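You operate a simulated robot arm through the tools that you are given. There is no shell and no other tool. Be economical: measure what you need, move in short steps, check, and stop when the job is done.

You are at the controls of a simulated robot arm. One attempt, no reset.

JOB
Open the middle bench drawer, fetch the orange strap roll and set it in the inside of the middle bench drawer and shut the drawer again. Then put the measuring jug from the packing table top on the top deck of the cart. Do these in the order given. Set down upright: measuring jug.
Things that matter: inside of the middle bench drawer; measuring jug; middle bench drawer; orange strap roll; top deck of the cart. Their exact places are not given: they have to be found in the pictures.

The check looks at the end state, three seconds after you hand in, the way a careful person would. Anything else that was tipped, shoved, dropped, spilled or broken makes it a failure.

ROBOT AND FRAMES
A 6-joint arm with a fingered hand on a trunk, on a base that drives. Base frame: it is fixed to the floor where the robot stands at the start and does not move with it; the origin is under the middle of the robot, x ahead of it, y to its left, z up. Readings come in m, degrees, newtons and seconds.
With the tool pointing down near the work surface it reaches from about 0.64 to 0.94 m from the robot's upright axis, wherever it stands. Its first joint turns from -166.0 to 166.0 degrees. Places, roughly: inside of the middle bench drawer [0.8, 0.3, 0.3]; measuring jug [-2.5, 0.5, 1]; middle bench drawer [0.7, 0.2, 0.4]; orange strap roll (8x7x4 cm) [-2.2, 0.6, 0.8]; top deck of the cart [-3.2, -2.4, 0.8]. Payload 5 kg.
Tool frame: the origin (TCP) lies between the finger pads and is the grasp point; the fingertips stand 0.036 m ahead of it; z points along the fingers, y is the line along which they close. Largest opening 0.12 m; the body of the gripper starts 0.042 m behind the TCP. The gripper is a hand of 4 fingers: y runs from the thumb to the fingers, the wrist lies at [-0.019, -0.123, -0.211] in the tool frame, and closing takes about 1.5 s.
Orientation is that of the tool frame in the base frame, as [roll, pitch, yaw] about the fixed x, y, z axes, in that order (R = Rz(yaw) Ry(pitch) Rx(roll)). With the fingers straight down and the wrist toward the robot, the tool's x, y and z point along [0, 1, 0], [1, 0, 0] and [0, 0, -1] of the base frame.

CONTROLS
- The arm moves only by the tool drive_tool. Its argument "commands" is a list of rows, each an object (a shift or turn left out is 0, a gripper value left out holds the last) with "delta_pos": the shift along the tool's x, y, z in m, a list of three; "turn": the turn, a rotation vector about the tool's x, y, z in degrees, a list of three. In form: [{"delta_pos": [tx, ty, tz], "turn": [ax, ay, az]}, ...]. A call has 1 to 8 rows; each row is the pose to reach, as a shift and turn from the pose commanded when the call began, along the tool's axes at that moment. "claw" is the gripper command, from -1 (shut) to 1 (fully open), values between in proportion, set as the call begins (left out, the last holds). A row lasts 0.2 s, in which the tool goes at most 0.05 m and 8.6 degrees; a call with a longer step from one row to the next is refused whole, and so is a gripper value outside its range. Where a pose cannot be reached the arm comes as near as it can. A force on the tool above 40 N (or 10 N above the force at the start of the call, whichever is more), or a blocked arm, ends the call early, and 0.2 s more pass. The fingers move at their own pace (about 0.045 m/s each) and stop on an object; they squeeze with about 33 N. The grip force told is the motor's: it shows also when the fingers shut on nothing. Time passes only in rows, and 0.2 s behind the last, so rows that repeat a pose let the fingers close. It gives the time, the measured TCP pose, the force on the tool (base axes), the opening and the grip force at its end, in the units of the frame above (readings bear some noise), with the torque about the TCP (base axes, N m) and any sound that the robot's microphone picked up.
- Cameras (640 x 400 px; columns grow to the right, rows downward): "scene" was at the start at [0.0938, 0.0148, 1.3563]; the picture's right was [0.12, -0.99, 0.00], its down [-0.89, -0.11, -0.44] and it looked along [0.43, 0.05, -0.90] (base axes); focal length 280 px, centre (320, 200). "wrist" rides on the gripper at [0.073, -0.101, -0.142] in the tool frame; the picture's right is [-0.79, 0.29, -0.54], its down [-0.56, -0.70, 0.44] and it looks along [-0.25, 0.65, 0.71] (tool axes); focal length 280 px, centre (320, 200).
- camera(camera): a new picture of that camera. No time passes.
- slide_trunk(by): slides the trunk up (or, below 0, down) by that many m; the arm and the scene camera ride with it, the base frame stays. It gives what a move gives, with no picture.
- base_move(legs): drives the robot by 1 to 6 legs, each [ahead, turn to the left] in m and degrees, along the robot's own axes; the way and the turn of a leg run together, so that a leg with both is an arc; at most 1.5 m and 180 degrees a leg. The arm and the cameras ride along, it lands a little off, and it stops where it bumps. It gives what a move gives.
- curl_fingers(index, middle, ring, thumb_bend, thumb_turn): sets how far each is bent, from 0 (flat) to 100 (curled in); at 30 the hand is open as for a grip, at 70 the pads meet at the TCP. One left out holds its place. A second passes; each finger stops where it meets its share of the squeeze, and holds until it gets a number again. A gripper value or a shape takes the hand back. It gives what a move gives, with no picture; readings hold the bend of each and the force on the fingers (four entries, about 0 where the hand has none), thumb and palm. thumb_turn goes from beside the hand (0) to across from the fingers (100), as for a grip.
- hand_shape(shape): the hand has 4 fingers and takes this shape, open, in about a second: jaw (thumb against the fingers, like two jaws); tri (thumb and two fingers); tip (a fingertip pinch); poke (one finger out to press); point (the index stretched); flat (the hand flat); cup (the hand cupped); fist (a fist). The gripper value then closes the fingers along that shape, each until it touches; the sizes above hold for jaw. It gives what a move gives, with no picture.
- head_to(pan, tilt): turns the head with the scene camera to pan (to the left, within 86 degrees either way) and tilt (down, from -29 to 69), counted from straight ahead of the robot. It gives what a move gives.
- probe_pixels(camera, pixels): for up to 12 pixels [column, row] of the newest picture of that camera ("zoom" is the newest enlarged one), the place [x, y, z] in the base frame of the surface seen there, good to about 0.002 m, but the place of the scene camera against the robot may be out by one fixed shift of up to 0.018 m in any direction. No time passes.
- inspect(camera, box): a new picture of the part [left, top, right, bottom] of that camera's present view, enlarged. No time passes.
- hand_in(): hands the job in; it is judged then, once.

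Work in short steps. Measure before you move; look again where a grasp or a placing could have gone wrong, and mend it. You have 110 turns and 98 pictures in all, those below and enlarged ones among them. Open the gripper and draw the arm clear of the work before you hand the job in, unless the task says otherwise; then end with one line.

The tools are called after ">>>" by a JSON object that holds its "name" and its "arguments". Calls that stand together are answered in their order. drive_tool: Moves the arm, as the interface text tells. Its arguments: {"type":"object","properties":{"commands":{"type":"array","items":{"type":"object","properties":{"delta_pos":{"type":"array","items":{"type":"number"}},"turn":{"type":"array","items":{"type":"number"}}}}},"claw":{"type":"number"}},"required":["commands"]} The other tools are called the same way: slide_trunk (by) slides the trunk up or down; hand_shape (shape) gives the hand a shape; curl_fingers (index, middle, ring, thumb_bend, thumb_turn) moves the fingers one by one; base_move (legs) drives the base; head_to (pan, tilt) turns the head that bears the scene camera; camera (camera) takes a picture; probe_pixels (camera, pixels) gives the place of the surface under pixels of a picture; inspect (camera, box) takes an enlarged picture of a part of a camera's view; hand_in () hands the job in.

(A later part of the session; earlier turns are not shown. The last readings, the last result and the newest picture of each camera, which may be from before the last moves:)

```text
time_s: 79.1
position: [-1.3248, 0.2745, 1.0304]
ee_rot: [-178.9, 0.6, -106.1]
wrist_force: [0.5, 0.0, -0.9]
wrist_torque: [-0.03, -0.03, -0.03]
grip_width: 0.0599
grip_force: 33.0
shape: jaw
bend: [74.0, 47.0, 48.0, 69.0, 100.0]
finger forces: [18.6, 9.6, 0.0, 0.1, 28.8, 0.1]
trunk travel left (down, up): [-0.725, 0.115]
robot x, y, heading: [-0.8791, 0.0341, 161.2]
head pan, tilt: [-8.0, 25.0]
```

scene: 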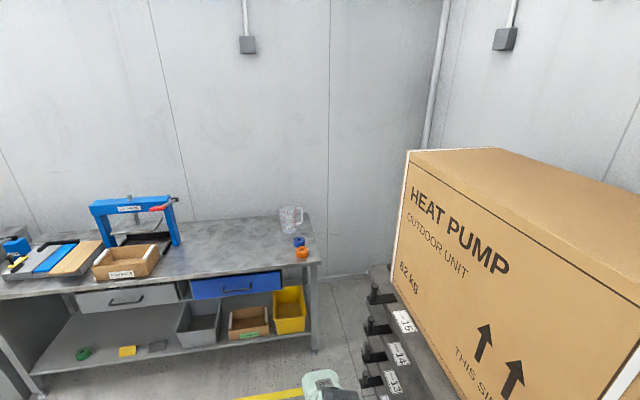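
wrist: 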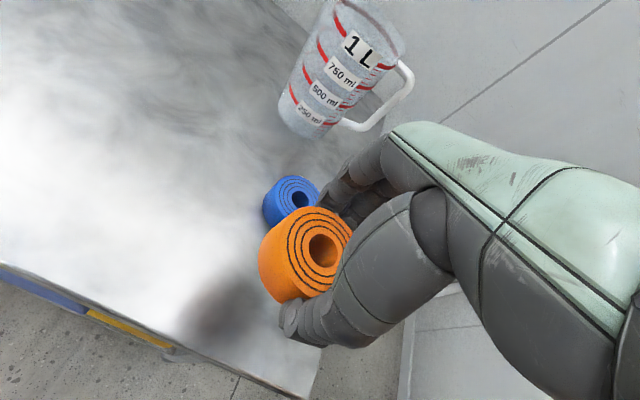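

Now drive back to a spot in front of the open drawer: waypoint (0.31,-1.28), heading 74°.

>>> {"name": "base_move", "arguments": {"legs": [[0, 151], [1.2, 0], [0.573, 0], [0, 121.7]]}}

>>> {"name": "head_to", "arguments": {"pan": 0, "tilt": 45}}

>>> {"name": "camera", "arguments": {"camera": "scene"}}

```text
time_s: 102.0
position: [0.544, -0.7278, 1.0298]
ee_rot: [-178.8, 0.7, 166.6]
wrist_force: [-0.7, -0.1, -0.7]
wrist_torque: [-0.04, 0.01, 0.0]
grip_width: 0.0589
grip_force: 33.3
shape: jaw
bend: [74.0, 47.0, 48.0, 69.0, 100.0]
finger forces: [18.1, 9.5, 0.2, 0.0, 27.9, 0.0]
trunk travel left (down, up): [-0.725, 0.115]
robot x, y, heading: [0.3266, -1.1865, 74.1]
head pan, tilt: [-8.0, 25.0]
```

```text
time_s: 102.8
position: [0.5446, -0.7279, 1.0311]
ee_rot: [-178.8, 0.7, 166.5]
wrist_force: [0.0, -0.1, -1.0]
wrist_torque: [0.01, -0.01, 0.01]
grip_width: 0.0589
grip_force: 33.4
shape: jaw
bend: [74.0, 47.0, 48.0, 69.0, 100.0]
finger forces: [18.0, 9.5, 0.0, 0.0, 28.0, 0.1]
trunk travel left (down, up): [-0.725, 0.115]
robot x, y, heading: [0.3285, -1.1853, 74.0]
head pan, tilt: [0.0, 45.0]
```

```text
69 pictures are left
```

scene: 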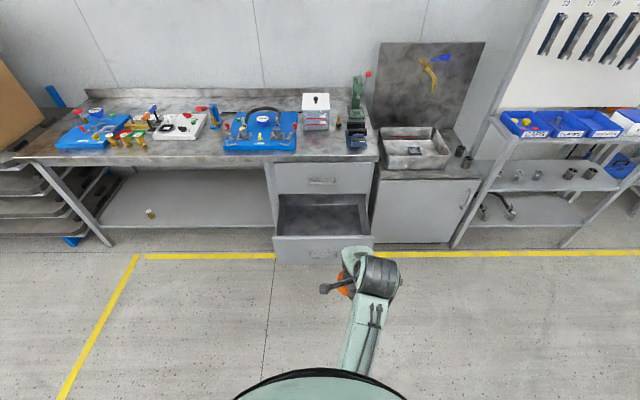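

Still holding. Probe the drawer's rim and floor.

>>> {"name": "inspect", "arguments": {"camera": "scene", "box": [260, 150, 390, 270]}}

>>> {"name": "probe_pixels", "arguments": {"camera": "scene", "pixels": [[276, 238], [370, 238], [320, 237], [320, 225], [320, 212], [300, 228], [345, 228], [283, 200], [364, 200], [320, 203]]}}

```text
3.33 times, centred on (325, 210) of scene
```

zoom: 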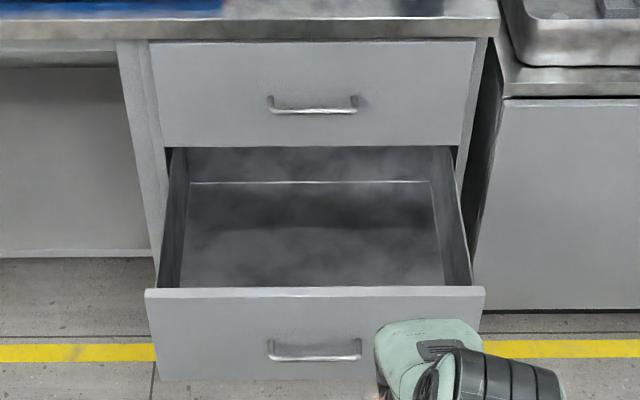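

```text
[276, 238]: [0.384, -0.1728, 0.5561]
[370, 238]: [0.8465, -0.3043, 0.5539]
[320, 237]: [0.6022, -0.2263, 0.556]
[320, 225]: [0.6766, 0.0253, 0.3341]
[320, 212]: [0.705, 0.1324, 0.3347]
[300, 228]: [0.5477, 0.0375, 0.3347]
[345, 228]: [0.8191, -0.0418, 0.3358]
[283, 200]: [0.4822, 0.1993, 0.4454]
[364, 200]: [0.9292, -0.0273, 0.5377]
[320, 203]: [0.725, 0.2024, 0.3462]
```

Drawer floor ≈0.34, rim ≈0.56. Target point in the tray ≈(0.65,-0.08). I drive 0.35 ahead, then bring the tool over the tray, still high.

>>> {"name": "base_move", "arguments": {"legs": [[0.35, 0]]}}

>>> {"name": "slide_trunk", "arguments": {"by": -0.2}}

```text
time_s: 105.3
position: [0.6397, -0.3806, 1.0306]
ee_rot: [-178.8, 0.6, 166.9]
wrist_force: [-0.2, -0.1, -0.6]
wrist_torque: [0.0, 0.0, 0.0]
grip_width: 0.059
grip_force: 33.2
shape: jaw
bend: [74.0, 47.0, 48.0, 69.0, 100.0]
finger forces: [18.1, 9.5, 0.1, 0.0, 28.0, 0.0]
trunk travel left (down, up): [-0.725, 0.115]
robot x, y, heading: [0.4259, -0.8399, 74.2]
head pan, tilt: [0.0, 45.0]
```

```text
time_s: 107.5
position: [0.6407, -0.3796, 0.831]
ee_rot: [-178.9, 0.7, 166.8]
wrist_force: [0.5, -0.3, -1.3]
wrist_torque: [0.02, 0.0, -0.04]
grip_width: 0.0588
grip_force: 32.3
shape: jaw
bend: [74.0, 47.0, 48.0, 69.0, 100.0]
finger forces: [18.1, 9.5, 0.1, 0.0, 28.1, 0.0]
trunk travel left (down, up): [-0.525, 0.315]
robot x, y, heading: [0.4227, -0.8377, 74.4]
head pan, tilt: [0.0, 45.0]
```

Move the tool over the tray: 0.294 forward, 0.06 left.

>>> {"name": "drive_tool", "arguments": {"commands": [{"delta_pos": [0.008, 0.042, 0]}, {"delta_pos": [0.016, 0.084, 0]}, {"delta_pos": [0.024, 0.126, 0]}, {"delta_pos": [0.034, 0.168, 0]}, {"delta_pos": [0.044, 0.21, 0]}, {"delta_pos": [0.052, 0.252, 0]}, {"delta_pos": [0.06, 0.294, 0]}, {"delta_pos": [0.06, 0.294, 0]}]}}

>>> {"name": "head_to", "arguments": {"pan": 0, "tilt": 55}}

>>> {"name": "camera", "arguments": {"camera": "scene"}}

>>> {"name": "camera", "arguments": {"camera": "wrist"}}

```text
time_s: 109.3
position: [0.6498, -0.0768, 0.8251]
ee_rot: [-178.9, 0.8, 166.9]
wrist_force: [0.1, 0.9, -0.9]
wrist_torque: [-0.01, 0.0, 0.01]
grip_width: 0.0589
grip_force: 32.8
shape: jaw
bend: [74.0, 47.0, 48.0, 69.0, 100.0]
finger forces: [18.2, 9.6, 0.0, 0.0, 28.2, 0.0]
trunk travel left (down, up): [-0.525, 0.315]
robot x, y, heading: [0.4269, -0.8358, 74.2]
head pan, tilt: [0.0, 45.0]
```

```text
time_s: 110.0
position: [0.65, -0.0775, 0.8245]
ee_rot: [-178.9, 0.6, 166.9]
wrist_force: [-0.9, 0.1, -1.0]
wrist_torque: [0.05, -0.02, -0.02]
grip_width: 0.059
grip_force: 32.9
shape: jaw
bend: [74.0, 47.0, 48.0, 69.0, 100.0]
finger forces: [18.2, 9.6, 0.0, 0.0, 28.2, 0.0]
trunk travel left (down, up): [-0.525, 0.315]
robot x, y, heading: [0.4256, -0.8377, 74.3]
head pan, tilt: [0.0, 55.0]
```

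```text
67 pictures are left
```

scene: 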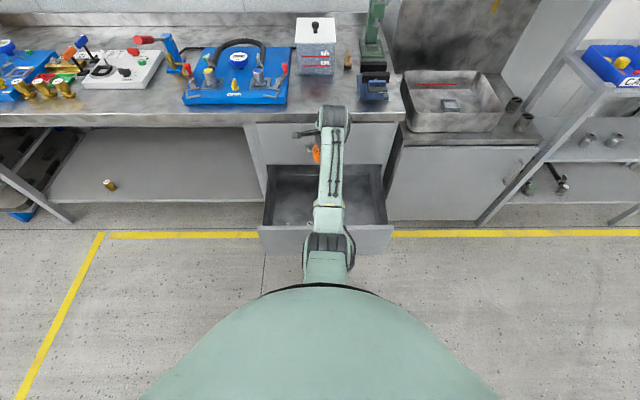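

```text
66 pictures are left
```

wrist: 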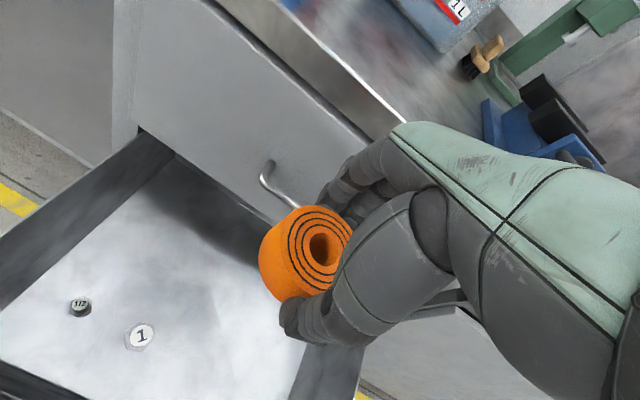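

There are two small items ("1/2" at (80,307), "1" at (140,335)) in the tray. I probe those, arm heights, and the top handle.

>>> {"name": "probe_pixels", "arguments": {"camera": "wrist", "pixels": [[80, 305], [140, 335], [268, 180], [285, 208], [240, 260], [60, 385], [200, 190], [310, 360], [345, 190]]}}

>>> {"name": "probe_pixels", "arguments": {"camera": "scene", "pixels": [[333, 112], [332, 150], [328, 200], [326, 240], [325, 265], [345, 112], [320, 275], [316, 152]]}}

```text
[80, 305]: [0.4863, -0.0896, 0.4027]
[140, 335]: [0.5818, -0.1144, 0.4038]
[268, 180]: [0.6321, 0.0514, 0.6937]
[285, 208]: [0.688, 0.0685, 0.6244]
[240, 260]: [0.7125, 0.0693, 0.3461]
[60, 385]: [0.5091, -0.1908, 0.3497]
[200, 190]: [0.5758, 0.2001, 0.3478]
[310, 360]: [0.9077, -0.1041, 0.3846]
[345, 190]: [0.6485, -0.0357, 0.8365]
```

```text
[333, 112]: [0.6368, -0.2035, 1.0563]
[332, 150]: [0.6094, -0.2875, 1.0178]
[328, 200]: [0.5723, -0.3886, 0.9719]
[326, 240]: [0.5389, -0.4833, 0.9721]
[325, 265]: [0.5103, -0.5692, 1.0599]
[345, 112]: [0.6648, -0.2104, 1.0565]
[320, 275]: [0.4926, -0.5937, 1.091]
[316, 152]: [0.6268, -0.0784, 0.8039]
```

The forearm dips below hand height, so at tray depth it would hit the drawer's front rim. I try raising the trunk and reaching down with the arm instead, and shift 0.087 m right, away from the small items.

>>> {"name": "slide_trunk", "arguments": {"by": 0.3}}

>>> {"name": "drive_tool", "arguments": {"commands": [{"delta_pos": [-0.011, 0, 0.04]}, {"delta_pos": [-0.022, 0, 0.08]}, {"delta_pos": [-0.033, 0, 0.12]}, {"delta_pos": [-0.044, 0, 0.16]}, {"delta_pos": [-0.055, 0, 0.2]}, {"delta_pos": [-0.066, 0, 0.24]}, {"delta_pos": [-0.077, 0, 0.28]}, {"delta_pos": [-0.087, 0, 0.32]}]}}

>>> {"name": "head_to", "arguments": {"pan": 0, "tilt": 60}}

>>> {"name": "camera", "arguments": {"camera": "scene"}}

```text
time_s: 113.0
position: [0.6501, -0.077, 1.1244]
ee_rot: [-178.8, 0.7, 166.8]
wrist_force: [-0.3, -0.6, -1.6]
wrist_torque: [0.01, 0.03, -0.01]
grip_width: 0.059
grip_force: 33.3
shape: jaw
bend: [74.0, 47.0, 48.0, 69.0, 100.0]
finger forces: [18.2, 9.6, 0.0, 0.1, 28.2, 0.0]
trunk travel left (down, up): [-0.825, 0.015]
robot x, y, heading: [0.4254, -0.8392, 74.2]
head pan, tilt: [0.0, 55.0]
```

```text
time_s: 114.8
position: [0.7367, -0.1268, 0.8618]
ee_rot: [-178.9, 0.8, 166.7]
wrist_force: [-0.1, -0.4, -1.2]
wrist_torque: [-0.01, 0.01, -0.03]
grip_width: 0.0587
grip_force: 33.0
shape: jaw
bend: [74.0, 47.0, 49.0, 69.0, 100.0]
finger forces: [18.3, 10.2, 0.1, 0.1, 28.6, 0.0]
out of reach, approached as far as the arm can: row 7, 8
trunk travel left (down, up): [-0.825, 0.015]
robot x, y, heading: [0.4247, -0.8368, 74.4]
head pan, tilt: [0.0, 55.0]
```

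```text
time_s: 115.5
position: [0.7352, -0.1256, 0.8601]
ee_rot: [-178.9, 0.9, 166.8]
wrist_force: [0.2, -0.8, -1.5]
wrist_torque: [-0.01, 0.0, -0.01]
grip_width: 0.0589
grip_force: 32.8
shape: jaw
bend: [74.0, 47.0, 49.0, 69.0, 100.0]
finger forces: [18.3, 10.1, 0.0, 0.0, 28.8, 0.0]
trunk travel left (down, up): [-0.825, 0.015]
robot x, y, heading: [0.422, -0.8347, 74.4]
head pan, tilt: [0.0, 60.0]
```

```text
65 pictures are left
```

scene: 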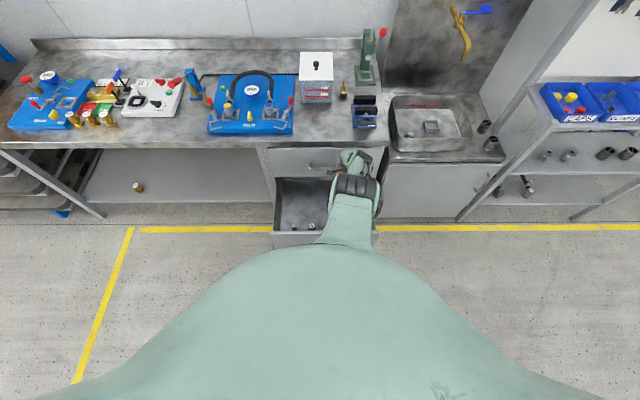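

Probe the arm's shape in this configuration.

>>> {"name": "inspect", "arguments": {"camera": "scene", "box": [260, 130, 420, 260]}}

>>> {"name": "probe_pixels", "arguments": {"camera": "scene", "pixels": [[358, 155], [358, 168], [355, 185], [350, 205], [345, 225], [343, 240], [345, 153], [340, 255]]}}

```text
3.08 times, centred on (340, 195) of scene
```

zoom: 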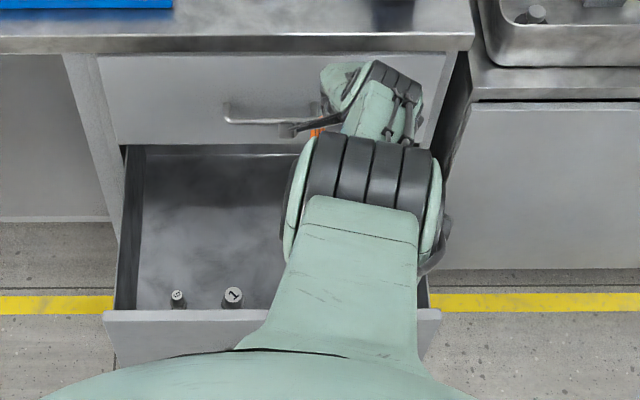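

```text
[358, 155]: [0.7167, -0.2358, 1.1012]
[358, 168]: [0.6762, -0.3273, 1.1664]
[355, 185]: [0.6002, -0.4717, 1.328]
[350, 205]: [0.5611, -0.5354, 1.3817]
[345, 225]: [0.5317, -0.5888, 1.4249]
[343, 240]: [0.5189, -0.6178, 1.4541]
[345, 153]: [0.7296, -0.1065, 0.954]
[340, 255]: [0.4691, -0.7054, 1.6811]
```

Good: with the trunk high the elbow is high and the forearm slopes down to the hand. I draw the tool back, then bring the base 0.12 m closer to make the forearm steeper.

>>> {"name": "drive_tool", "arguments": {"commands": [{"delta_pos": [0.01, -0.03, -0.02]}, {"delta_pos": [0.02, -0.06, -0.04]}, {"delta_pos": [0.029, -0.08, -0.06]}, {"delta_pos": [0.029, -0.08, -0.06]}]}}

>>> {"name": "base_move", "arguments": {"legs": [[0.12, 0]]}}

```text
time_s: 116.5
position: [0.689, -0.2028, 0.9192]
ee_rot: [-178.7, 0.7, 166.9]
wrist_force: [-0.9, 0.1, -1.8]
wrist_torque: [0.02, -0.03, 0.0]
grip_width: 0.0584
grip_force: 32.5
shape: jaw
bend: [74.0, 47.0, 48.0, 70.0, 100.0]
finger forces: [18.0, 9.7, 0.1, 0.0, 28.1, 0.0]
trunk travel left (down, up): [-0.825, 0.015]
robot x, y, heading: [0.4259, -0.8349, 74.1]
head pan, tilt: [0.0, 60.0]
```

```text
time_s: 117.8
position: [0.7246, -0.0826, 0.9211]
ee_rot: [-179.0, 0.7, 166.7]
wrist_force: [-0.7, -0.7, -1.2]
wrist_torque: [0.03, -0.02, -0.02]
grip_width: 0.0584
grip_force: 33.1
shape: jaw
bend: [74.0, 47.0, 48.0, 70.0, 100.0]
finger forces: [18.0, 9.7, 0.0, 0.1, 28.0, 0.0]
trunk travel left (down, up): [-0.825, 0.015]
robot x, y, heading: [0.4582, -0.7186, 74.2]
head pan, tilt: [0.0, 60.0]
```

Good position. Reach straight down with the arm 0.16 m and check shape and clearance to the upper handle.

>>> {"name": "drive_tool", "arguments": {"commands": [{"delta_pos": [0, 0, 0.04]}, {"delta_pos": [0, 0, 0.08]}, {"delta_pos": [0, 0, 0.12]}, {"delta_pos": [0, 0, 0.16]}]}}

>>> {"name": "camera", "arguments": {"camera": "wrist"}}

>>> {"name": "camera", "arguments": {"camera": "scene"}}

```text
time_s: 118.8
position: [0.7259, -0.0886, 0.7654]
ee_rot: [-178.2, 0.5, 166.7]
wrist_force: [-3.6, -4.3, -7.5]
wrist_torque: [0.43, -0.2, -0.08]
grip_width: 0.0581
grip_force: 33.2
shape: jaw
bend: [74.0, 48.0, 49.0, 70.0, 100.0]
finger forces: [17.9, 9.9, 0.0, 0.1, 28.8, 0.0]
out of reach, approached as far as the arm can: row 4
trunk travel left (down, up): [-0.825, 0.015]
robot x, y, heading: [0.4597, -0.7167, 74.2]
head pan, tilt: [0.0, 60.0]
```

```text
63 pictures are left
```

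wrist: 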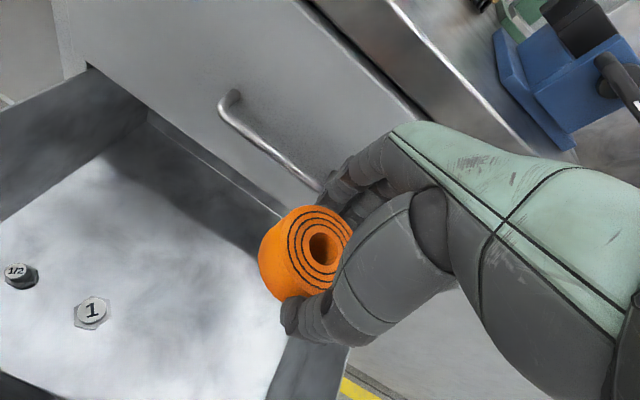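

```text
62 pictures are left
```

scene: 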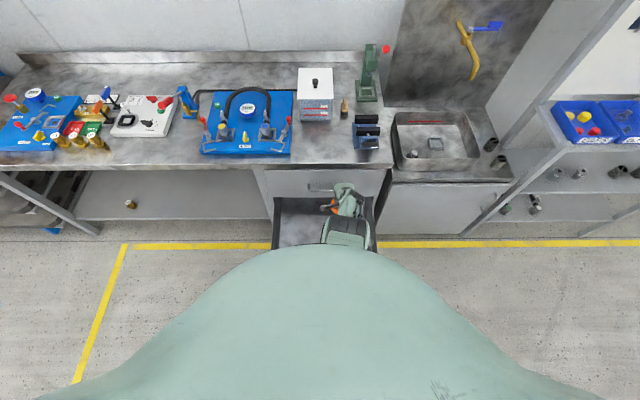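

A small force shows (about 8 N). I back up slightly from it, away from the bench front, and reread.

>>> {"name": "drive_tool", "arguments": {"commands": [{"delta_pos": [0, -0.01, -0.02]}, {"delta_pos": [0, -0.02, -0.02]}, {"delta_pos": [0, -0.02, -0.02]}]}}

>>> {"name": "inspect", "arguments": {"camera": "scene", "box": [260, 150, 420, 260]}}

>>> {"name": "probe_pixels", "arguments": {"camera": "scene", "pixels": [[345, 188], [347, 202], [345, 215], [347, 228], [345, 240], [325, 186], [345, 245]]}}

```text
time_s: 119.6
position: [0.7207, -0.1044, 0.7904]
ee_rot: [-178.8, 0.7, 166.5]
wrist_force: [0.2, 0.3, -1.3]
wrist_torque: [0.03, -0.04, 0.02]
grip_width: 0.0582
grip_force: 32.8
shape: jaw
bend: [74.0, 48.0, 48.0, 70.0, 100.0]
finger forces: [18.1, 9.9, 0.0, 0.0, 28.1, 0.0]
trunk travel left (down, up): [-0.825, 0.015]
robot x, y, heading: [0.4555, -0.7181, 74.2]
head pan, tilt: [0.0, 60.0]
```

```text
3.64 times, centred on (340, 205) of scene
```

zoom: 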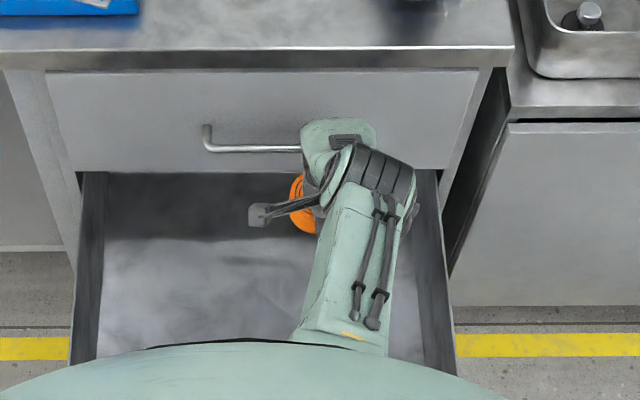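

```text
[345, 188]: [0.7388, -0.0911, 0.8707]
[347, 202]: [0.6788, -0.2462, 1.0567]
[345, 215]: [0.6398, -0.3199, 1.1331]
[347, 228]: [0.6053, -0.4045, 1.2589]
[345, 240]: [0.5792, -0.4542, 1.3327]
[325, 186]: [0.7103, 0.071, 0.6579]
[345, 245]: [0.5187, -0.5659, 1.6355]
```

No contact now; TCP is 0.157 m before the bench front. I lower with the trunk past the upper handle to TCP ≈0.48.

>>> {"name": "slide_trunk", "arguments": {"by": -0.16}}

>>> {"name": "camera", "arguments": {"camera": "wrist"}}

>>> {"name": "camera", "arguments": {"camera": "scene"}}

```text
time_s: 121.4
position: [0.7212, -0.1044, 0.6326]
ee_rot: [-178.7, 0.7, 166.7]
wrist_force: [0.2, 0.1, -0.9]
wrist_torque: [0.02, -0.01, 0.02]
grip_width: 0.058
grip_force: 33.0
shape: jaw
bend: [74.0, 48.0, 48.0, 70.0, 100.0]
finger forces: [18.0, 9.9, 0.1, 0.0, 28.1, 0.1]
trunk travel left (down, up): [-0.665, 0.175]
robot x, y, heading: [0.4574, -0.7175, 74.4]
head pan, tilt: [0.0, 60.0]
```

```text
60 pictures are left
```

wrist: 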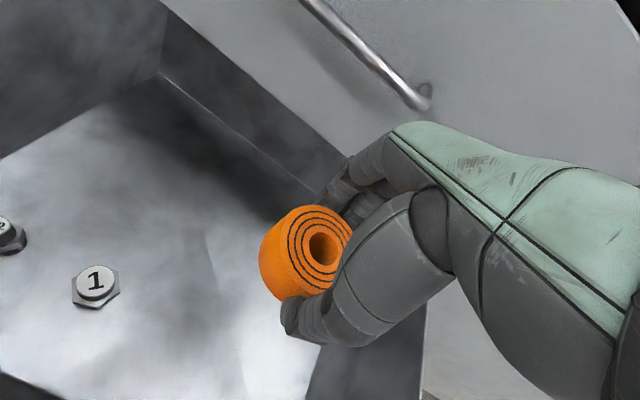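

```text
59 pictures are left
```

scene: 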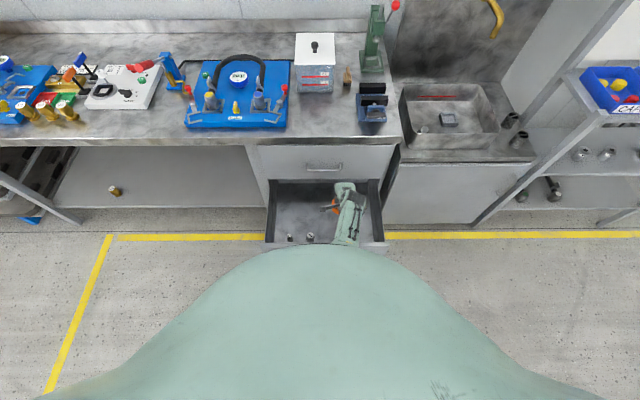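

Clear on all sides. Lower another 0.15 m.

>>> {"name": "slide_trunk", "arguments": {"by": -0.15}}

>>> {"name": "drive_tool", "arguments": {"commands": [{"delta_pos": [0, 0.02, 0]}, {"delta_pos": [0, 0.045, 0]}, {"delta_pos": [0, 0.045, 0]}]}}

>>> {"name": "camera", "arguments": {"camera": "wrist"}}

>>> {"name": "camera", "arguments": {"camera": "scene"}}

```text
time_s: 123.2
position: [0.721, -0.1043, 0.4816]
ee_rot: [-178.9, 0.7, 166.8]
wrist_force: [0.3, -0.1, -1.2]
wrist_torque: [-0.01, -0.01, -0.01]
grip_width: 0.0579
grip_force: 32.8
shape: jaw
bend: [74.0, 48.0, 48.0, 70.0, 100.0]
finger forces: [18.0, 10.0, 0.0, 0.1, 28.1, 0.0]
trunk travel left (down, up): [-0.515, 0.325]
robot x, y, heading: [0.4565, -0.7157, 74.0]
head pan, tilt: [0.0, 60.0]
```

```text
time_s: 124.0
position: [0.7296, -0.0616, 0.4804]
ee_rot: [-178.9, 0.8, 166.7]
wrist_force: [-0.8, 0.0, -0.7]
wrist_torque: [-0.01, -0.01, -0.03]
grip_width: 0.0581
grip_force: 33.2
shape: jaw
bend: [74.0, 48.0, 48.0, 70.0, 100.0]
finger forces: [17.8, 9.8, 0.0, 0.0, 27.9, 0.0]
trunk travel left (down, up): [-0.515, 0.325]
robot x, y, heading: [0.4589, -0.7198, 74.1]
head pan, tilt: [0.0, 60.0]
```

```text
58 pictures are left
```

wrist: 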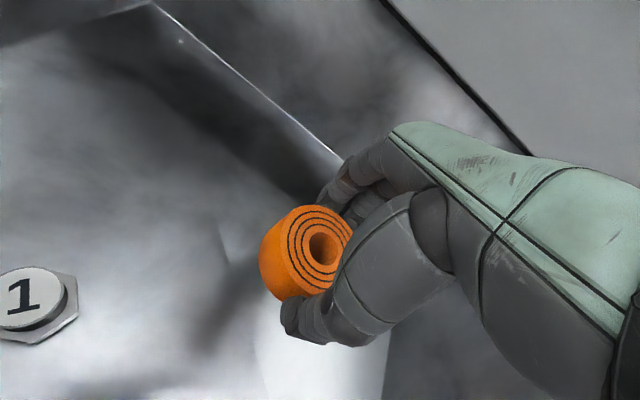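

```text
57 pictures are left
```

scene: 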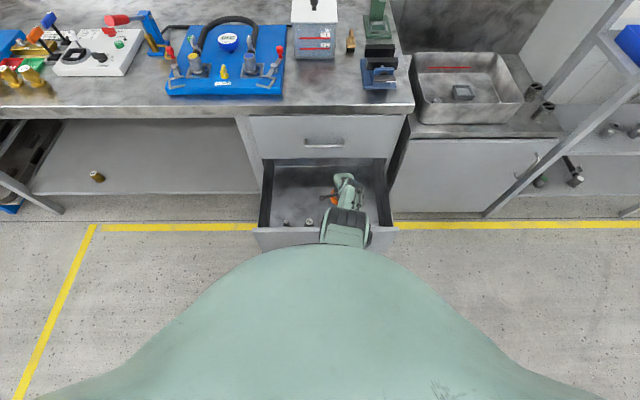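

The elbow/forearm is over the front rim; I check its height there.

>>> {"name": "probe_pixels", "arguments": {"camera": "scene", "pixels": [[346, 205], [345, 220], [345, 235], [325, 235], [300, 236], [390, 232], [347, 190], [322, 225], [372, 240]]}}

>>> {"name": "inspect", "arguments": {"camera": "scene", "box": [260, 160, 420, 260]}}

```text
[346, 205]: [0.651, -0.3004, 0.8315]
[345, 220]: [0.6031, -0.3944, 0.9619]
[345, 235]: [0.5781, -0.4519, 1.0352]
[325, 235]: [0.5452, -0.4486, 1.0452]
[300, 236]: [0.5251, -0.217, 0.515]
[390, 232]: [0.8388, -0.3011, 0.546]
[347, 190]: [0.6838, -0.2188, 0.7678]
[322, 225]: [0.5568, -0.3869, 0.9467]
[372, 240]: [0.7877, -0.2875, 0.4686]
```

```text
4.00 times, centred on (340, 210) of scene
```

zoom: 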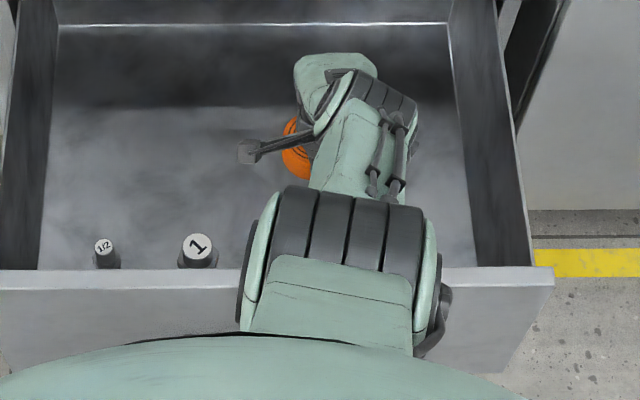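

Forearm underside should end ~3 cm above the rim. Lower by 0.07 then check.

>>> {"name": "slide_trunk", "arguments": {"by": -0.07}}

>>> {"name": "camera", "arguments": {"camera": "wrist"}}

>>> {"name": "probe_pixels", "arguments": {"camera": "wrist", "pixels": [[200, 250], [230, 320], [180, 330], [250, 370], [270, 270], [300, 225]]}}

```text
time_s: 125.0
position: [0.73, -0.0612, 0.4116]
ee_rot: [-178.8, 0.7, 166.6]
wrist_force: [0.0, -0.2, -1.6]
wrist_torque: [-0.05, -0.01, -0.02]
grip_width: 0.0581
grip_force: 32.8
shape: jaw
bend: [74.0, 48.0, 48.0, 70.0, 100.0]
finger forces: [17.9, 9.8, 0.0, 0.0, 27.9, 0.1]
trunk travel left (down, up): [-0.445, 0.395]
robot x, y, heading: [0.4563, -0.7196, 74.3]
head pan, tilt: [0.0, 60.0]
```

```text
55 pictures are left
```

wrist: 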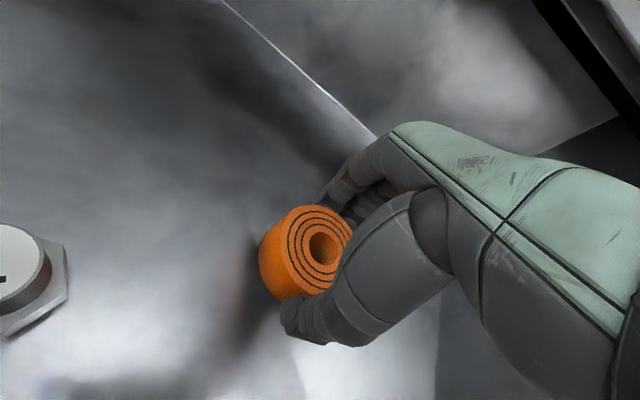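

```text
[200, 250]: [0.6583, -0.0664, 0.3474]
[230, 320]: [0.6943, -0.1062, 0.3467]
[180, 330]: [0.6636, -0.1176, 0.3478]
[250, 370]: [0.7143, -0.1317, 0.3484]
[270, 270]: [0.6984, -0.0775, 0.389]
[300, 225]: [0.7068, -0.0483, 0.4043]
```

Roll bottom is ≈2 cm above the tray floor (0.3475). Lower 0.021 m and reread.

>>> {"name": "slide_trunk", "arguments": {"by": -0.021}}

```text
time_s: 125.7
position: [0.7305, -0.0625, 0.3901]
ee_rot: [-178.8, 0.8, 166.6]
wrist_force: [0.3, 0.6, 0.5]
wrist_torque: [0.03, 0.01, 0.04]
grip_width: 0.0582
grip_force: 33.2
shape: jaw
bend: [74.0, 48.0, 48.0, 70.0, 100.0]
finger forces: [18.4, 9.8, 0.1, 0.0, 28.8, 0.0]
trunk travel left (down, up): [-0.424, 0.416]
robot x, y, heading: [0.4571, -0.7186, 74.2]
head pan, tilt: [0.0, 60.0]
```

Contact with the floor is starting (force changed sign). Release.

>>> {"name": "drive_tool", "arguments": {"commands": [{}, {}, {}, {}, {}, {}, {}], "claw": 0.8}}

>>> {"name": "camera", "arguments": {"camera": "wrist"}}

```text
time_s: 127.3
position: [0.7301, -0.0607, 0.3904]
ee_rot: [-178.8, 0.8, 166.6]
wrist_force: [-0.1, -0.2, -0.9]
wrist_torque: [0.01, 0.01, 0.02]
grip_width: 0.1075
grip_force: 0.0
shape: jaw
bend: [27.0, 32.0, 31.0, 40.0, 98.0]
finger forces: [0.0, 0.0, 0.1, 0.0, 0.0, 0.0]
trunk travel left (down, up): [-0.424, 0.416]
robot x, y, heading: [0.4599, -0.7181, 74.1]
head pan, tilt: [0.0, 60.0]
```

```text
54 pictures are left
```

wrist: 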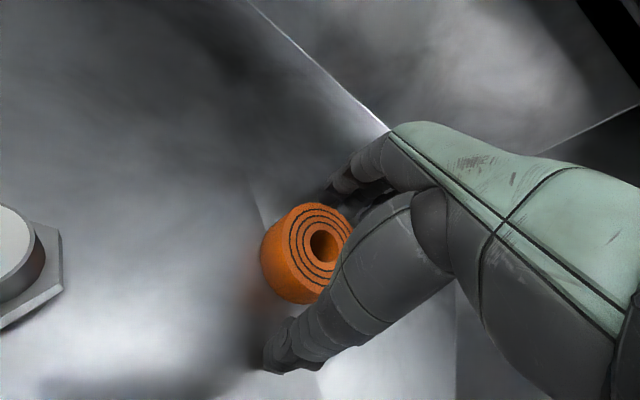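

Roll stands on the tray floor. Raise 0.09, draw back 0.045, then rise past the upper handle (same path reversed).

>>> {"name": "slide_trunk", "arguments": {"by": 0.09}}

>>> {"name": "drive_tool", "arguments": {"commands": [{"delta_pos": [0, -0.025, 0]}, {"delta_pos": [0, -0.055, 0]}, {"delta_pos": [0, -0.055, 0]}]}}

>>> {"name": "slide_trunk", "arguments": {"by": 0.32}}

>>> {"name": "camera", "arguments": {"camera": "wrist"}}

```text
time_s: 128.6
position: [0.7304, -0.0612, 0.4804]
ee_rot: [-178.8, 0.8, 166.6]
wrist_force: [0.3, -0.6, -0.7]
wrist_torque: [0.0, 0.02, 0.02]
grip_width: 0.1077
grip_force: 0.0
shape: jaw
bend: [27.0, 32.0, 31.0, 40.0, 98.0]
finger forces: [0.0, 0.0, 0.0, 0.1, 0.1, 0.1]
trunk travel left (down, up): [-0.514, 0.326]
robot x, y, heading: [0.4576, -0.7179, 74.3]
head pan, tilt: [0.0, 60.0]
```

```text
time_s: 129.4
position: [0.7197, -0.1131, 0.4824]
ee_rot: [-178.8, 0.8, 166.7]
wrist_force: [-0.1, -0.9, -0.3]
wrist_torque: [0.0, 0.0, 0.0]
grip_width: 0.1078
grip_force: 0.0
shape: jaw
bend: [27.0, 32.0, 31.0, 39.0, 98.0]
finger forces: [0.0, 0.1, 0.0, 0.0, 0.0, 0.0]
trunk travel left (down, up): [-0.514, 0.326]
robot x, y, heading: [0.4574, -0.7196, 74.1]
head pan, tilt: [0.0, 60.0]
```

```text
time_s: 132.5
position: [0.7199, -0.1124, 0.8033]
ee_rot: [-178.8, 0.8, 166.5]
wrist_force: [-0.3, -1.1, -0.2]
wrist_torque: [-0.05, -0.04, 0.0]
grip_width: 0.1077
grip_force: 0.1
shape: jaw
bend: [27.0, 32.0, 31.0, 39.0, 98.0]
finger forces: [0.1, 0.1, 0.0, 0.1, 0.0, 0.0]
trunk travel left (down, up): [-0.834, 0.006]
robot x, y, heading: [0.4623, -0.7196, 74.3]
head pan, tilt: [0.0, 60.0]
```

```text
53 pictures are left
```

wrist: 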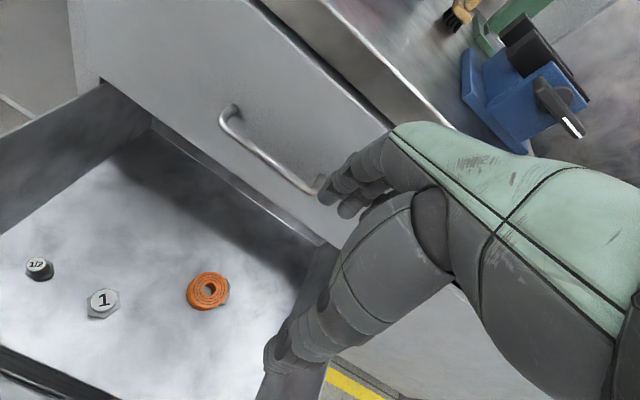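

The orange roll stands in the tray, sockets undisturbed. Now back off and set the arm up again for gripping the handle.

>>> {"name": "base_move", "arguments": {"legs": [[-0.55, 0]]}}

>>> {"name": "drive_tool", "arguments": {"commands": [{"delta_pos": [0.008, 0, -0.045]}, {"delta_pos": [0.016, 0, -0.09]}, {"delta_pos": [0.024, 0, -0.135]}, {"delta_pos": [0.032, 0, -0.18]}, {"delta_pos": [0.04, 0, -0.225]}, {"delta_pos": [0.048, 0, -0.27]}, {"delta_pos": [0.056, 0, -0.315]}, {"delta_pos": [0.06, 0, -0.36]}], "claw": 1}}

>>> {"name": "slide_trunk", "arguments": {"by": -0.715}}

```text
time_s: 135.9
position: [0.5736, -0.6345, 0.8041]
ee_rot: [-178.9, 0.8, 166.4]
wrist_force: [-0.5, -0.6, -0.4]
wrist_torque: [0.02, 0.0, 0.0]
grip_width: 0.108
grip_force: 0.1
shape: jaw
bend: [27.0, 32.0, 31.0, 39.0, 98.0]
finger forces: [0.0, 0.1, 0.1, 0.1, 0.1, 0.0]
trunk travel left (down, up): [-0.834, 0.006]
robot x, y, heading: [0.307, -1.238, 74.3]
head pan, tilt: [0.0, 60.0]
```

```text
time_s: 137.7
position: [0.5129, -0.6127, 1.1615]
ee_rot: [-178.8, 0.8, 166.4]
wrist_force: [0.3, -0.1, -0.5]
wrist_torque: [0.03, -0.02, 0.01]
grip_width: 0.1196
grip_force: 0.0
shape: jaw
bend: [30.0, 30.0, 30.0, 30.0, 98.0]
finger forces: [0.1, 0.0, 0.0, 0.0, 0.0, 0.0]
trunk travel left (down, up): [-0.834, 0.006]
robot x, y, heading: [0.3105, -1.2418, 74.1]
head pan, tilt: [0.0, 60.0]
```

```text
refused: -0.715 is not a number from -0.4 to 0.4
```

Trunk moves are limited to 0.4; do it in two, then tilt the tool forward.

>>> {"name": "slide_trunk", "arguments": {"by": -0.4}}

>>> {"name": "slide_trunk", "arguments": {"by": -0.315}}

>>> {"name": "drive_tool", "arguments": {"commands": [{"delta_pos": [0, 0.02, 0], "turn": [-8.5, 0, 0]}, {"delta_pos": [0.002, 0.045, 0], "turn": [-17, 0, 0]}, {"delta_pos": [0.004, 0.07, 0], "turn": [-25.5, 0, 0]}, {"delta_pos": [0.006, 0.095, 0], "turn": [-34, 0, 0]}, {"delta_pos": [0.008, 0.12, 0], "turn": [-42.5, 0, 0]}, {"delta_pos": [0.01, 0.145, 0], "turn": [-51, 0, 0]}, {"delta_pos": [0.012, 0.17, 0], "turn": [-59.5, 0, 0]}, {"delta_pos": [0.014, 0.19, 0], "turn": [-68, 0, 0]}]}}

>>> {"name": "camera", "arguments": {"camera": "wrist"}}

```text
time_s: 141.6
position: [0.514, -0.6123, 0.7631]
ee_rot: [-178.8, 0.8, 166.4]
wrist_force: [-0.2, -0.1, 0.1]
wrist_torque: [0.02, 0.0, -0.03]
grip_width: 0.1196
grip_force: 0.1
shape: jaw
bend: [30.0, 30.0, 30.0, 30.0, 98.0]
finger forces: [0.1, 0.1, 0.0, 0.0, 0.0, 0.0]
trunk travel left (down, up): [-0.434, 0.406]
robot x, y, heading: [0.3092, -1.242, 74.1]
head pan, tilt: [0.0, 60.0]
```

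```text
time_s: 144.7
position: [0.5128, -0.6126, 0.4472]
ee_rot: [-178.9, 0.8, 166.4]
wrist_force: [-0.4, 0.0, 0.4]
wrist_torque: [0.04, -0.03, 0.0]
grip_width: 0.1194
grip_force: 0.1
shape: jaw
bend: [30.0, 30.0, 30.0, 30.0, 98.0]
finger forces: [0.1, 0.1, 0.1, 0.1, 0.1, 0.1]
trunk travel left (down, up): [-0.119, 0.721]
robot x, y, heading: [0.3096, -1.2414, 74.3]
head pan, tilt: [0.0, 60.0]
```

```text
time_s: 146.7
position: [0.5274, -0.44, 0.406]
ee_rot: [127.6, 8.1, 171.3]
wrist_force: [-0.7, -0.6, -0.1]
wrist_torque: [-0.02, 0.0, 0.0]
grip_width: 0.12
grip_force: 0.1
shape: jaw
bend: [30.0, 30.0, 30.0, 30.0, 98.0]
finger forces: [0.0, 0.0, 0.0, 0.0, 0.0, 0.0]
out of reach, approached as far as the arm can: row 7, 8
trunk travel left (down, up): [-0.119, 0.721]
robot x, y, heading: [0.3088, -1.2392, 73.9]
head pan, tilt: [0.0, 60.0]
stopped in row 8: the arm was blocked; the commanded pose is now the measured one
```

```text
52 pictures are left
```

wrist: 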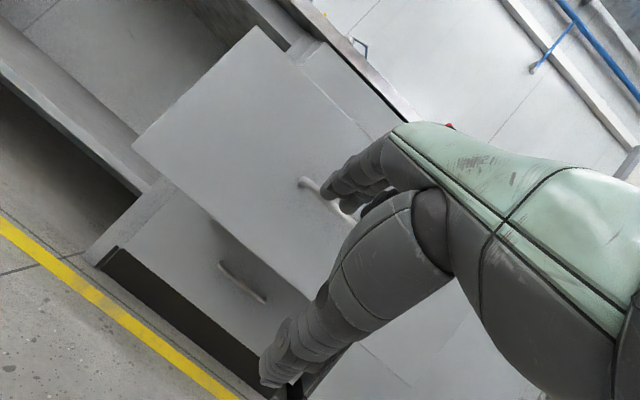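

Reached 52° tilt before a limit, a bit low. I move up 0.045 and complete the tilt as before (extended pose allowed 76°).

>>> {"name": "drive_tool", "arguments": {"commands": [{"delta_pos": [-0.004, 0.022, -0.008]}, {"delta_pos": [-0.008, 0.044, -0.015], "turn": [-6, -0.5, 2.6]}, {"delta_pos": [-0.008, 0.044, -0.015], "turn": [-12, -1, 5.1]}, {"delta_pos": [-0.008, 0.044, -0.015], "turn": [-18, -1.5, 7.7]}, {"delta_pos": [-0.008, 0.044, -0.015], "turn": [-23, -2.1, 10.3]}]}}

>>> {"name": "camera", "arguments": {"camera": "wrist"}}

```text
time_s: 147.9
position: [0.5288, -0.4282, 0.4475]
ee_rot: [110.2, 9.6, 167.6]
wrist_force: [3.7, -2.1, 2.1]
wrist_torque: [-0.07, 0.24, 0.18]
grip_width: 0.1199
grip_force: 0.1
shape: jaw
bend: [30.0, 30.0, 30.0, 30.0, 98.0]
finger forces: [0.0, 0.1, 0.0, 0.1, 0.0, 0.0]
out of reach, approached as far as the arm can: row 3, 4, 5
trunk travel left (down, up): [-0.119, 0.721]
robot x, y, heading: [0.3104, -1.2369, 74.0]
head pan, tilt: [0.0, 60.0]
```

```text
51 pictures are left
```

wrist: 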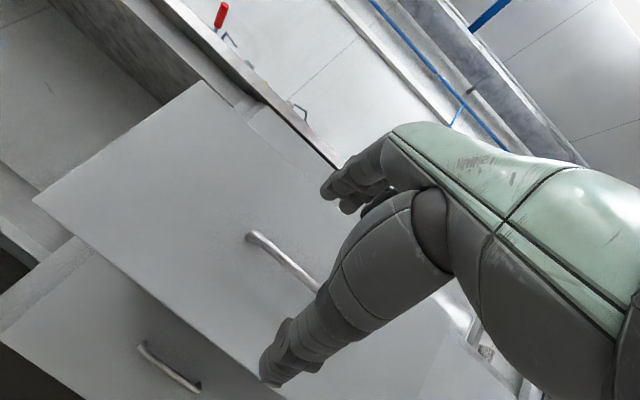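

Tilt 70°, slight skew; good enough to grip. Probe the handle.

>>> {"name": "probe_pixels", "arguments": {"camera": "wrist", "pixels": [[252, 238], [265, 248], [285, 264], [305, 279], [200, 150], [230, 300]]}}

```text
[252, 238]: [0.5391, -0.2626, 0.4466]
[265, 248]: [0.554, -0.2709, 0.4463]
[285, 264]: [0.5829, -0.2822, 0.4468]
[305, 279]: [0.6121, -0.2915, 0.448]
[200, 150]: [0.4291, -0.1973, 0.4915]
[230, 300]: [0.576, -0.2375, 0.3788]
```

Handle is 2.6 cm to the right of the tool line; I shift right, then drive 0.14 ahead.

>>> {"name": "drive_tool", "arguments": {"commands": [{"delta_pos": [-0.012, 0, 0]}, {"delta_pos": [-0.025, 0, 0]}, {"delta_pos": [-0.025, 0, 0]}]}}

>>> {"name": "base_move", "arguments": {"legs": [[0.12, 0]]}}

>>> {"name": "camera", "arguments": {"camera": "wrist"}}

```text
time_s: 148.7
position: [0.5623, -0.4345, 0.4546]
ee_rot: [109.3, 2.2, 166.9]
wrist_force: [-0.5, -0.1, -0.2]
wrist_torque: [0.0, -0.03, 0.02]
grip_width: 0.1196
grip_force: 0.0
shape: jaw
bend: [30.0, 30.0, 30.0, 30.0, 98.0]
finger forces: [0.0, 0.1, 0.0, 0.1, 0.0, 0.1]
trunk travel left (down, up): [-0.119, 0.721]
robot x, y, heading: [0.3147, -1.2415, 74.1]
head pan, tilt: [0.0, 60.0]
```

```text
time_s: 150.0
position: [0.5937, -0.3151, 0.4555]
ee_rot: [109.4, 2.2, 167.0]
wrist_force: [0.6, -0.3, 0.1]
wrist_torque: [0.01, -0.02, 0.01]
grip_width: 0.1197
grip_force: 0.1
shape: jaw
bend: [30.0, 30.0, 30.0, 30.0, 98.0]
finger forces: [0.0, 0.0, 0.0, 0.0, 0.0, 0.1]
trunk travel left (down, up): [-0.119, 0.721]
robot x, y, heading: [0.3413, -1.1199, 74.2]
head pan, tilt: [0.0, 60.0]
```

```text
50 pictures are left
```

wrist: 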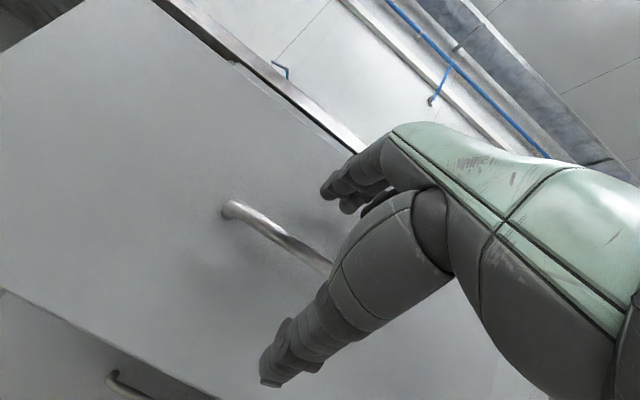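

Nearly there; advance 0.012 m and grip.

>>> {"name": "base_move", "arguments": {"legs": [[0.012, 0]]}}

>>> {"name": "drive_tool", "arguments": {"commands": [{}, {}, {}, {}, {}, {}, {}, {}], "claw": -1}}

>>> {"name": "camera", "arguments": {"camera": "wrist"}}

```text
time_s: 150.8
position: [0.5989, -0.3023, 0.4558]
ee_rot: [109.4, 2.2, 167.0]
wrist_force: [-1.2, 0.5, 0.4]
wrist_torque: [0.03, -0.02, 0.0]
grip_width: 0.1202
grip_force: 0.2
shape: jaw
bend: [30.0, 30.0, 30.0, 30.0, 98.0]
finger forces: [0.0, 0.0, 0.0, 0.0, 0.0, 0.1]
trunk travel left (down, up): [-0.119, 0.721]
robot x, y, heading: [0.3468, -1.1099, 74.0]
head pan, tilt: [0.0, 60.0]
```

```text
time_s: 152.6
position: [0.5989, -0.3036, 0.4552]
ee_rot: [109.4, 2.3, 166.9]
wrist_force: [0.5, 1.4, 0.9]
wrist_torque: [0.0, -0.14, 0.04]
grip_width: 0.0075
grip_force: 32.6
shape: jaw
bend: [72.0, 64.0, 65.0, 71.0, 100.0]
finger forces: [16.6, 8.8, 4.4, 0.1, 28.1, 0.1]
trunk travel left (down, up): [-0.119, 0.721]
robot x, y, heading: [0.3481, -1.1096, 74.0]
head pan, tilt: [0.0, 60.0]
```

```text
49 pictures are left
```

wrist: 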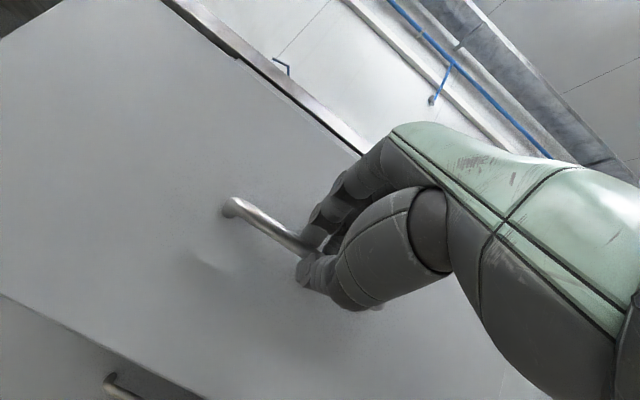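

Gripped. Push the drawer in: drive ahead 0.30 first.

>>> {"name": "base_move", "arguments": {"legs": [[0.3, 0]]}}

>>> {"name": "camera", "arguments": {"camera": "wrist"}}

```text
time_s: 154.8
position: [0.6788, -0.0142, 0.4557]
ee_rot: [109.2, 2.2, 167.2]
wrist_force: [-16.4, 5.5, 0.8]
wrist_torque: [0.01, -0.14, 0.52]
grip_width: 0.0076
grip_force: 33.1
shape: jaw
bend: [72.0, 64.0, 65.0, 71.0, 100.0]
finger forces: [17.1, 9.3, 4.5, 0.0, 29.2, 0.0]
trunk travel left (down, up): [-0.119, 0.721]
robot x, y, heading: [0.4311, -0.8227, 74.3]
head pan, tilt: [0.0, 60.0]
```

```text
48 pictures are left
```

wrist: 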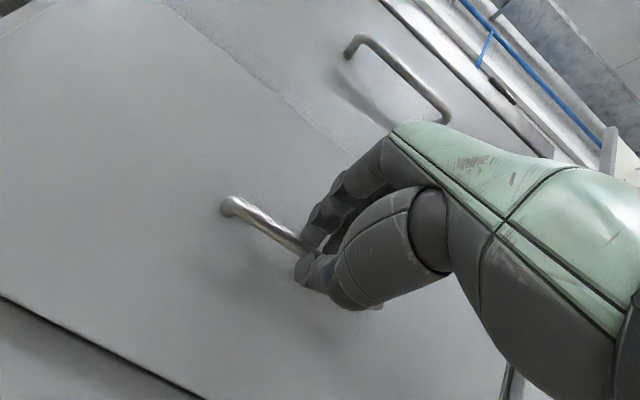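

About 2–2.5 cm left. Push 0.026.

>>> {"name": "base_move", "arguments": {"legs": [[0.026, 0]]}}

>>> {"name": "camera", "arguments": {"camera": "wrist"}}

```text
time_s: 155.6
position: [0.6856, 0.011, 0.4549]
ee_rot: [109.4, 2.2, 167.1]
wrist_force: [-9.1, -9.6, -2.0]
wrist_torque: [-0.13, -0.05, 0.12]
grip_width: 0.0089
grip_force: 32.8
shape: jaw
bend: [73.0, 65.0, 65.0, 71.0, 100.0]
finger forces: [14.7, 7.2, 3.3, 0.0, 30.8, 0.0]
trunk travel left (down, up): [-0.119, 0.721]
robot x, y, heading: [0.4345, -0.7929, 74.2]
head pan, tilt: [0.0, 60.0]
```

```text
47 pictures are left
```

wrist: 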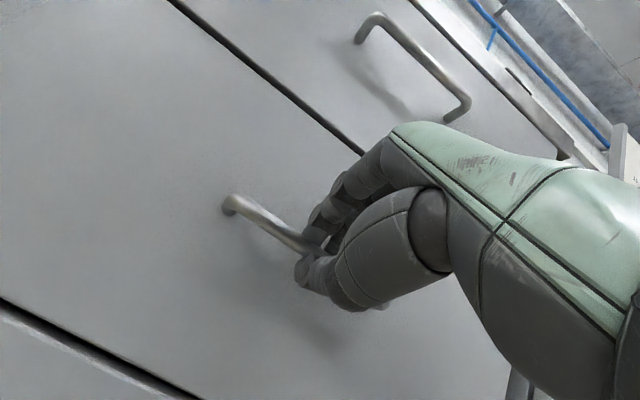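

Looks flush, with a reaction force. I probe both sides of the seams.

>>> {"name": "probe_pixels", "arguments": {"camera": "wrist", "pixels": [[270, 70], [250, 110], [300, 95], [270, 130], [60, 350], [100, 330], [240, 30], [210, 70]]}}

```text
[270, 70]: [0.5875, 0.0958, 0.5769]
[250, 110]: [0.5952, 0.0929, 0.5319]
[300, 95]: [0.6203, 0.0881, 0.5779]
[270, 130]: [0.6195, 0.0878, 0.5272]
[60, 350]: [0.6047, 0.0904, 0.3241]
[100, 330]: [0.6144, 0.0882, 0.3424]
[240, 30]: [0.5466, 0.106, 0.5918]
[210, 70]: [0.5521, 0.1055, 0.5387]
```

All three fronts are flush: the drawer is shut. Release, back off, raise the trunk.

>>> {"name": "drive_tool", "arguments": {"commands": [{}, {}, {}, {}, {}, {}, {}, {}], "claw": 1}}

>>> {"name": "base_move", "arguments": {"legs": [[-0.6, 0]]}}

>>> {"name": "slide_trunk", "arguments": {"by": 0.4}}

>>> {"name": "drive_tool", "arguments": {"commands": [{"delta_pos": [0.0, -0.009, -0.037], "turn": [8.5, 0, 0]}, {"delta_pos": [0.0, -0.018, -0.074], "turn": [17, 0, 0]}, {"delta_pos": [0.0, -0.027, -0.111], "turn": [25.5, 0, 0]}, {"delta_pos": [0.0, -0.036, -0.148], "turn": [34, 0, 0]}, {"delta_pos": [0, -0.045, -0.185], "turn": [42.5, 0, 0]}, {"delta_pos": [0, -0.054, -0.222], "turn": [51, 0, 0]}, {"delta_pos": [0, -0.063, -0.259], "turn": [59.5, 0, 0]}, {"delta_pos": [0, -0.072, -0.296], "turn": [68, 0, 0]}]}}

>>> {"name": "head_to", "arguments": {"pan": 0, "tilt": 40}}

>>> {"name": "camera", "arguments": {"camera": "scene"}}

```text
time_s: 157.4
position: [0.686, 0.0114, 0.4547]
ee_rot: [109.4, 2.2, 167.0]
wrist_force: [-1.9, -11.5, -2.1]
wrist_torque: [0.45, -0.08, -0.21]
grip_width: 0.1155
grip_force: 0.0
shape: jaw
bend: [30.0, 33.0, 30.0, 30.0, 98.0]
finger forces: [0.0, 12.3, 0.1, 0.0, 0.1, 0.0]
trunk travel left (down, up): [-0.119, 0.721]
robot x, y, heading: [0.437, -0.7955, 74.3]
head pan, tilt: [0.0, 60.0]
```

```text
time_s: 161.0
position: [0.5232, -0.5558, 0.4546]
ee_rot: [109.4, 2.2, 167.2]
wrist_force: [0.7, 0.1, 0.1]
wrist_torque: [-0.04, -0.01, -0.01]
grip_width: 0.1196
grip_force: 0.1
shape: jaw
bend: [30.0, 30.0, 30.0, 30.0, 98.0]
finger forces: [0.0, 0.1, 0.0, 0.0, 0.0, 0.1]
trunk travel left (down, up): [-0.119, 0.721]
robot x, y, heading: [0.2769, -1.3607, 74.5]
head pan, tilt: [0.0, 60.0]
```

```text
time_s: 164.8
position: [0.525, -0.5565, 0.8549]
ee_rot: [109.4, 2.2, 167.3]
wrist_force: [-0.5, -0.2, -0.1]
wrist_torque: [0.01, 0.01, -0.03]
grip_width: 0.1198
grip_force: 0.1
shape: jaw
bend: [30.0, 30.0, 30.0, 30.0, 98.0]
finger forces: [0.1, 0.0, 0.0, 0.0, 0.0, 0.0]
trunk travel left (down, up): [-0.519, 0.321]
robot x, y, heading: [0.2779, -1.365, 74.1]
head pan, tilt: [0.0, 60.0]
```

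```text
time_s: 166.7
position: [0.4578, -0.8503, 0.8852]
ee_rot: [177.6, 2.1, 167.1]
wrist_force: [1.0, -0.1, 0.3]
wrist_torque: [0.03, -0.02, 0.0]
grip_width: 0.1199
grip_force: 0.0
shape: jaw
bend: [30.0, 30.0, 30.0, 30.0, 98.0]
finger forces: [0.0, 0.0, 0.1, 0.0, 0.0, 0.1]
out of reach, approached as far as the arm can: row 2
trunk travel left (down, up): [-0.519, 0.321]
robot x, y, heading: [0.2784, -1.3596, 74.1]
head pan, tilt: [0.0, 60.0]
```

```text
time_s: 167.5
position: [0.4571, -0.8505, 0.885]
ee_rot: [177.3, 2.2, 167.4]
wrist_force: [0.0, -0.4, -0.2]
wrist_torque: [0.03, 0.03, -0.02]
grip_width: 0.1199
grip_force: 0.1
shape: jaw
bend: [30.0, 30.0, 30.0, 30.0, 98.0]
finger forces: [0.0, 0.0, 0.0, 0.0, 0.1, 0.1]
trunk travel left (down, up): [-0.519, 0.321]
robot x, y, heading: [0.2761, -1.3625, 74.1]
head pan, tilt: [0.0, 40.0]
```

```text
46 pictures are left
```

scene: 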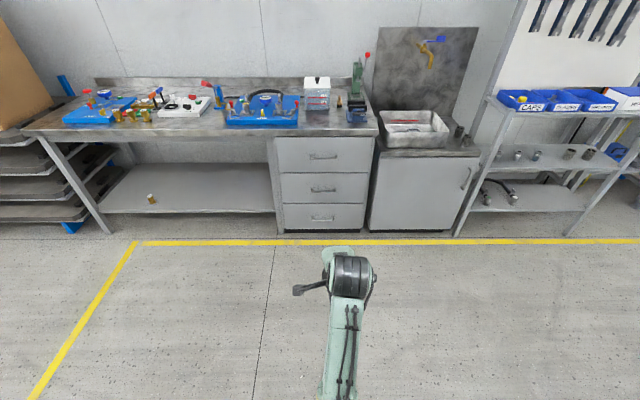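

Drawer appears shut; zoom once to make sure.

>>> {"name": "inspect", "arguments": {"camera": "scene", "box": [260, 120, 390, 240]}}

>>> {"name": "probe_pixels", "arguments": {"camera": "scene", "pixels": [[295, 163], [295, 185], [295, 215], [350, 163], [350, 185], [350, 215]]}}

```text
3.33 times, centred on (325, 180) of scene
```

zoom: 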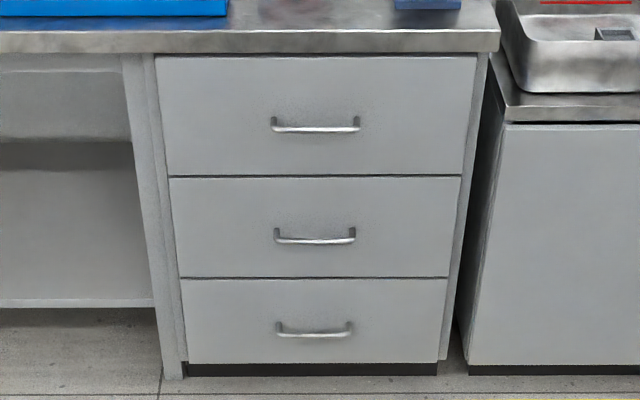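

```text
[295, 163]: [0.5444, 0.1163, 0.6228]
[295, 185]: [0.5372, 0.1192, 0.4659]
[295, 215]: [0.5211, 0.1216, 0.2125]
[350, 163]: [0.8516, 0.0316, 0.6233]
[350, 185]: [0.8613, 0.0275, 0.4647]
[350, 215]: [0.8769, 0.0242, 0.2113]
```

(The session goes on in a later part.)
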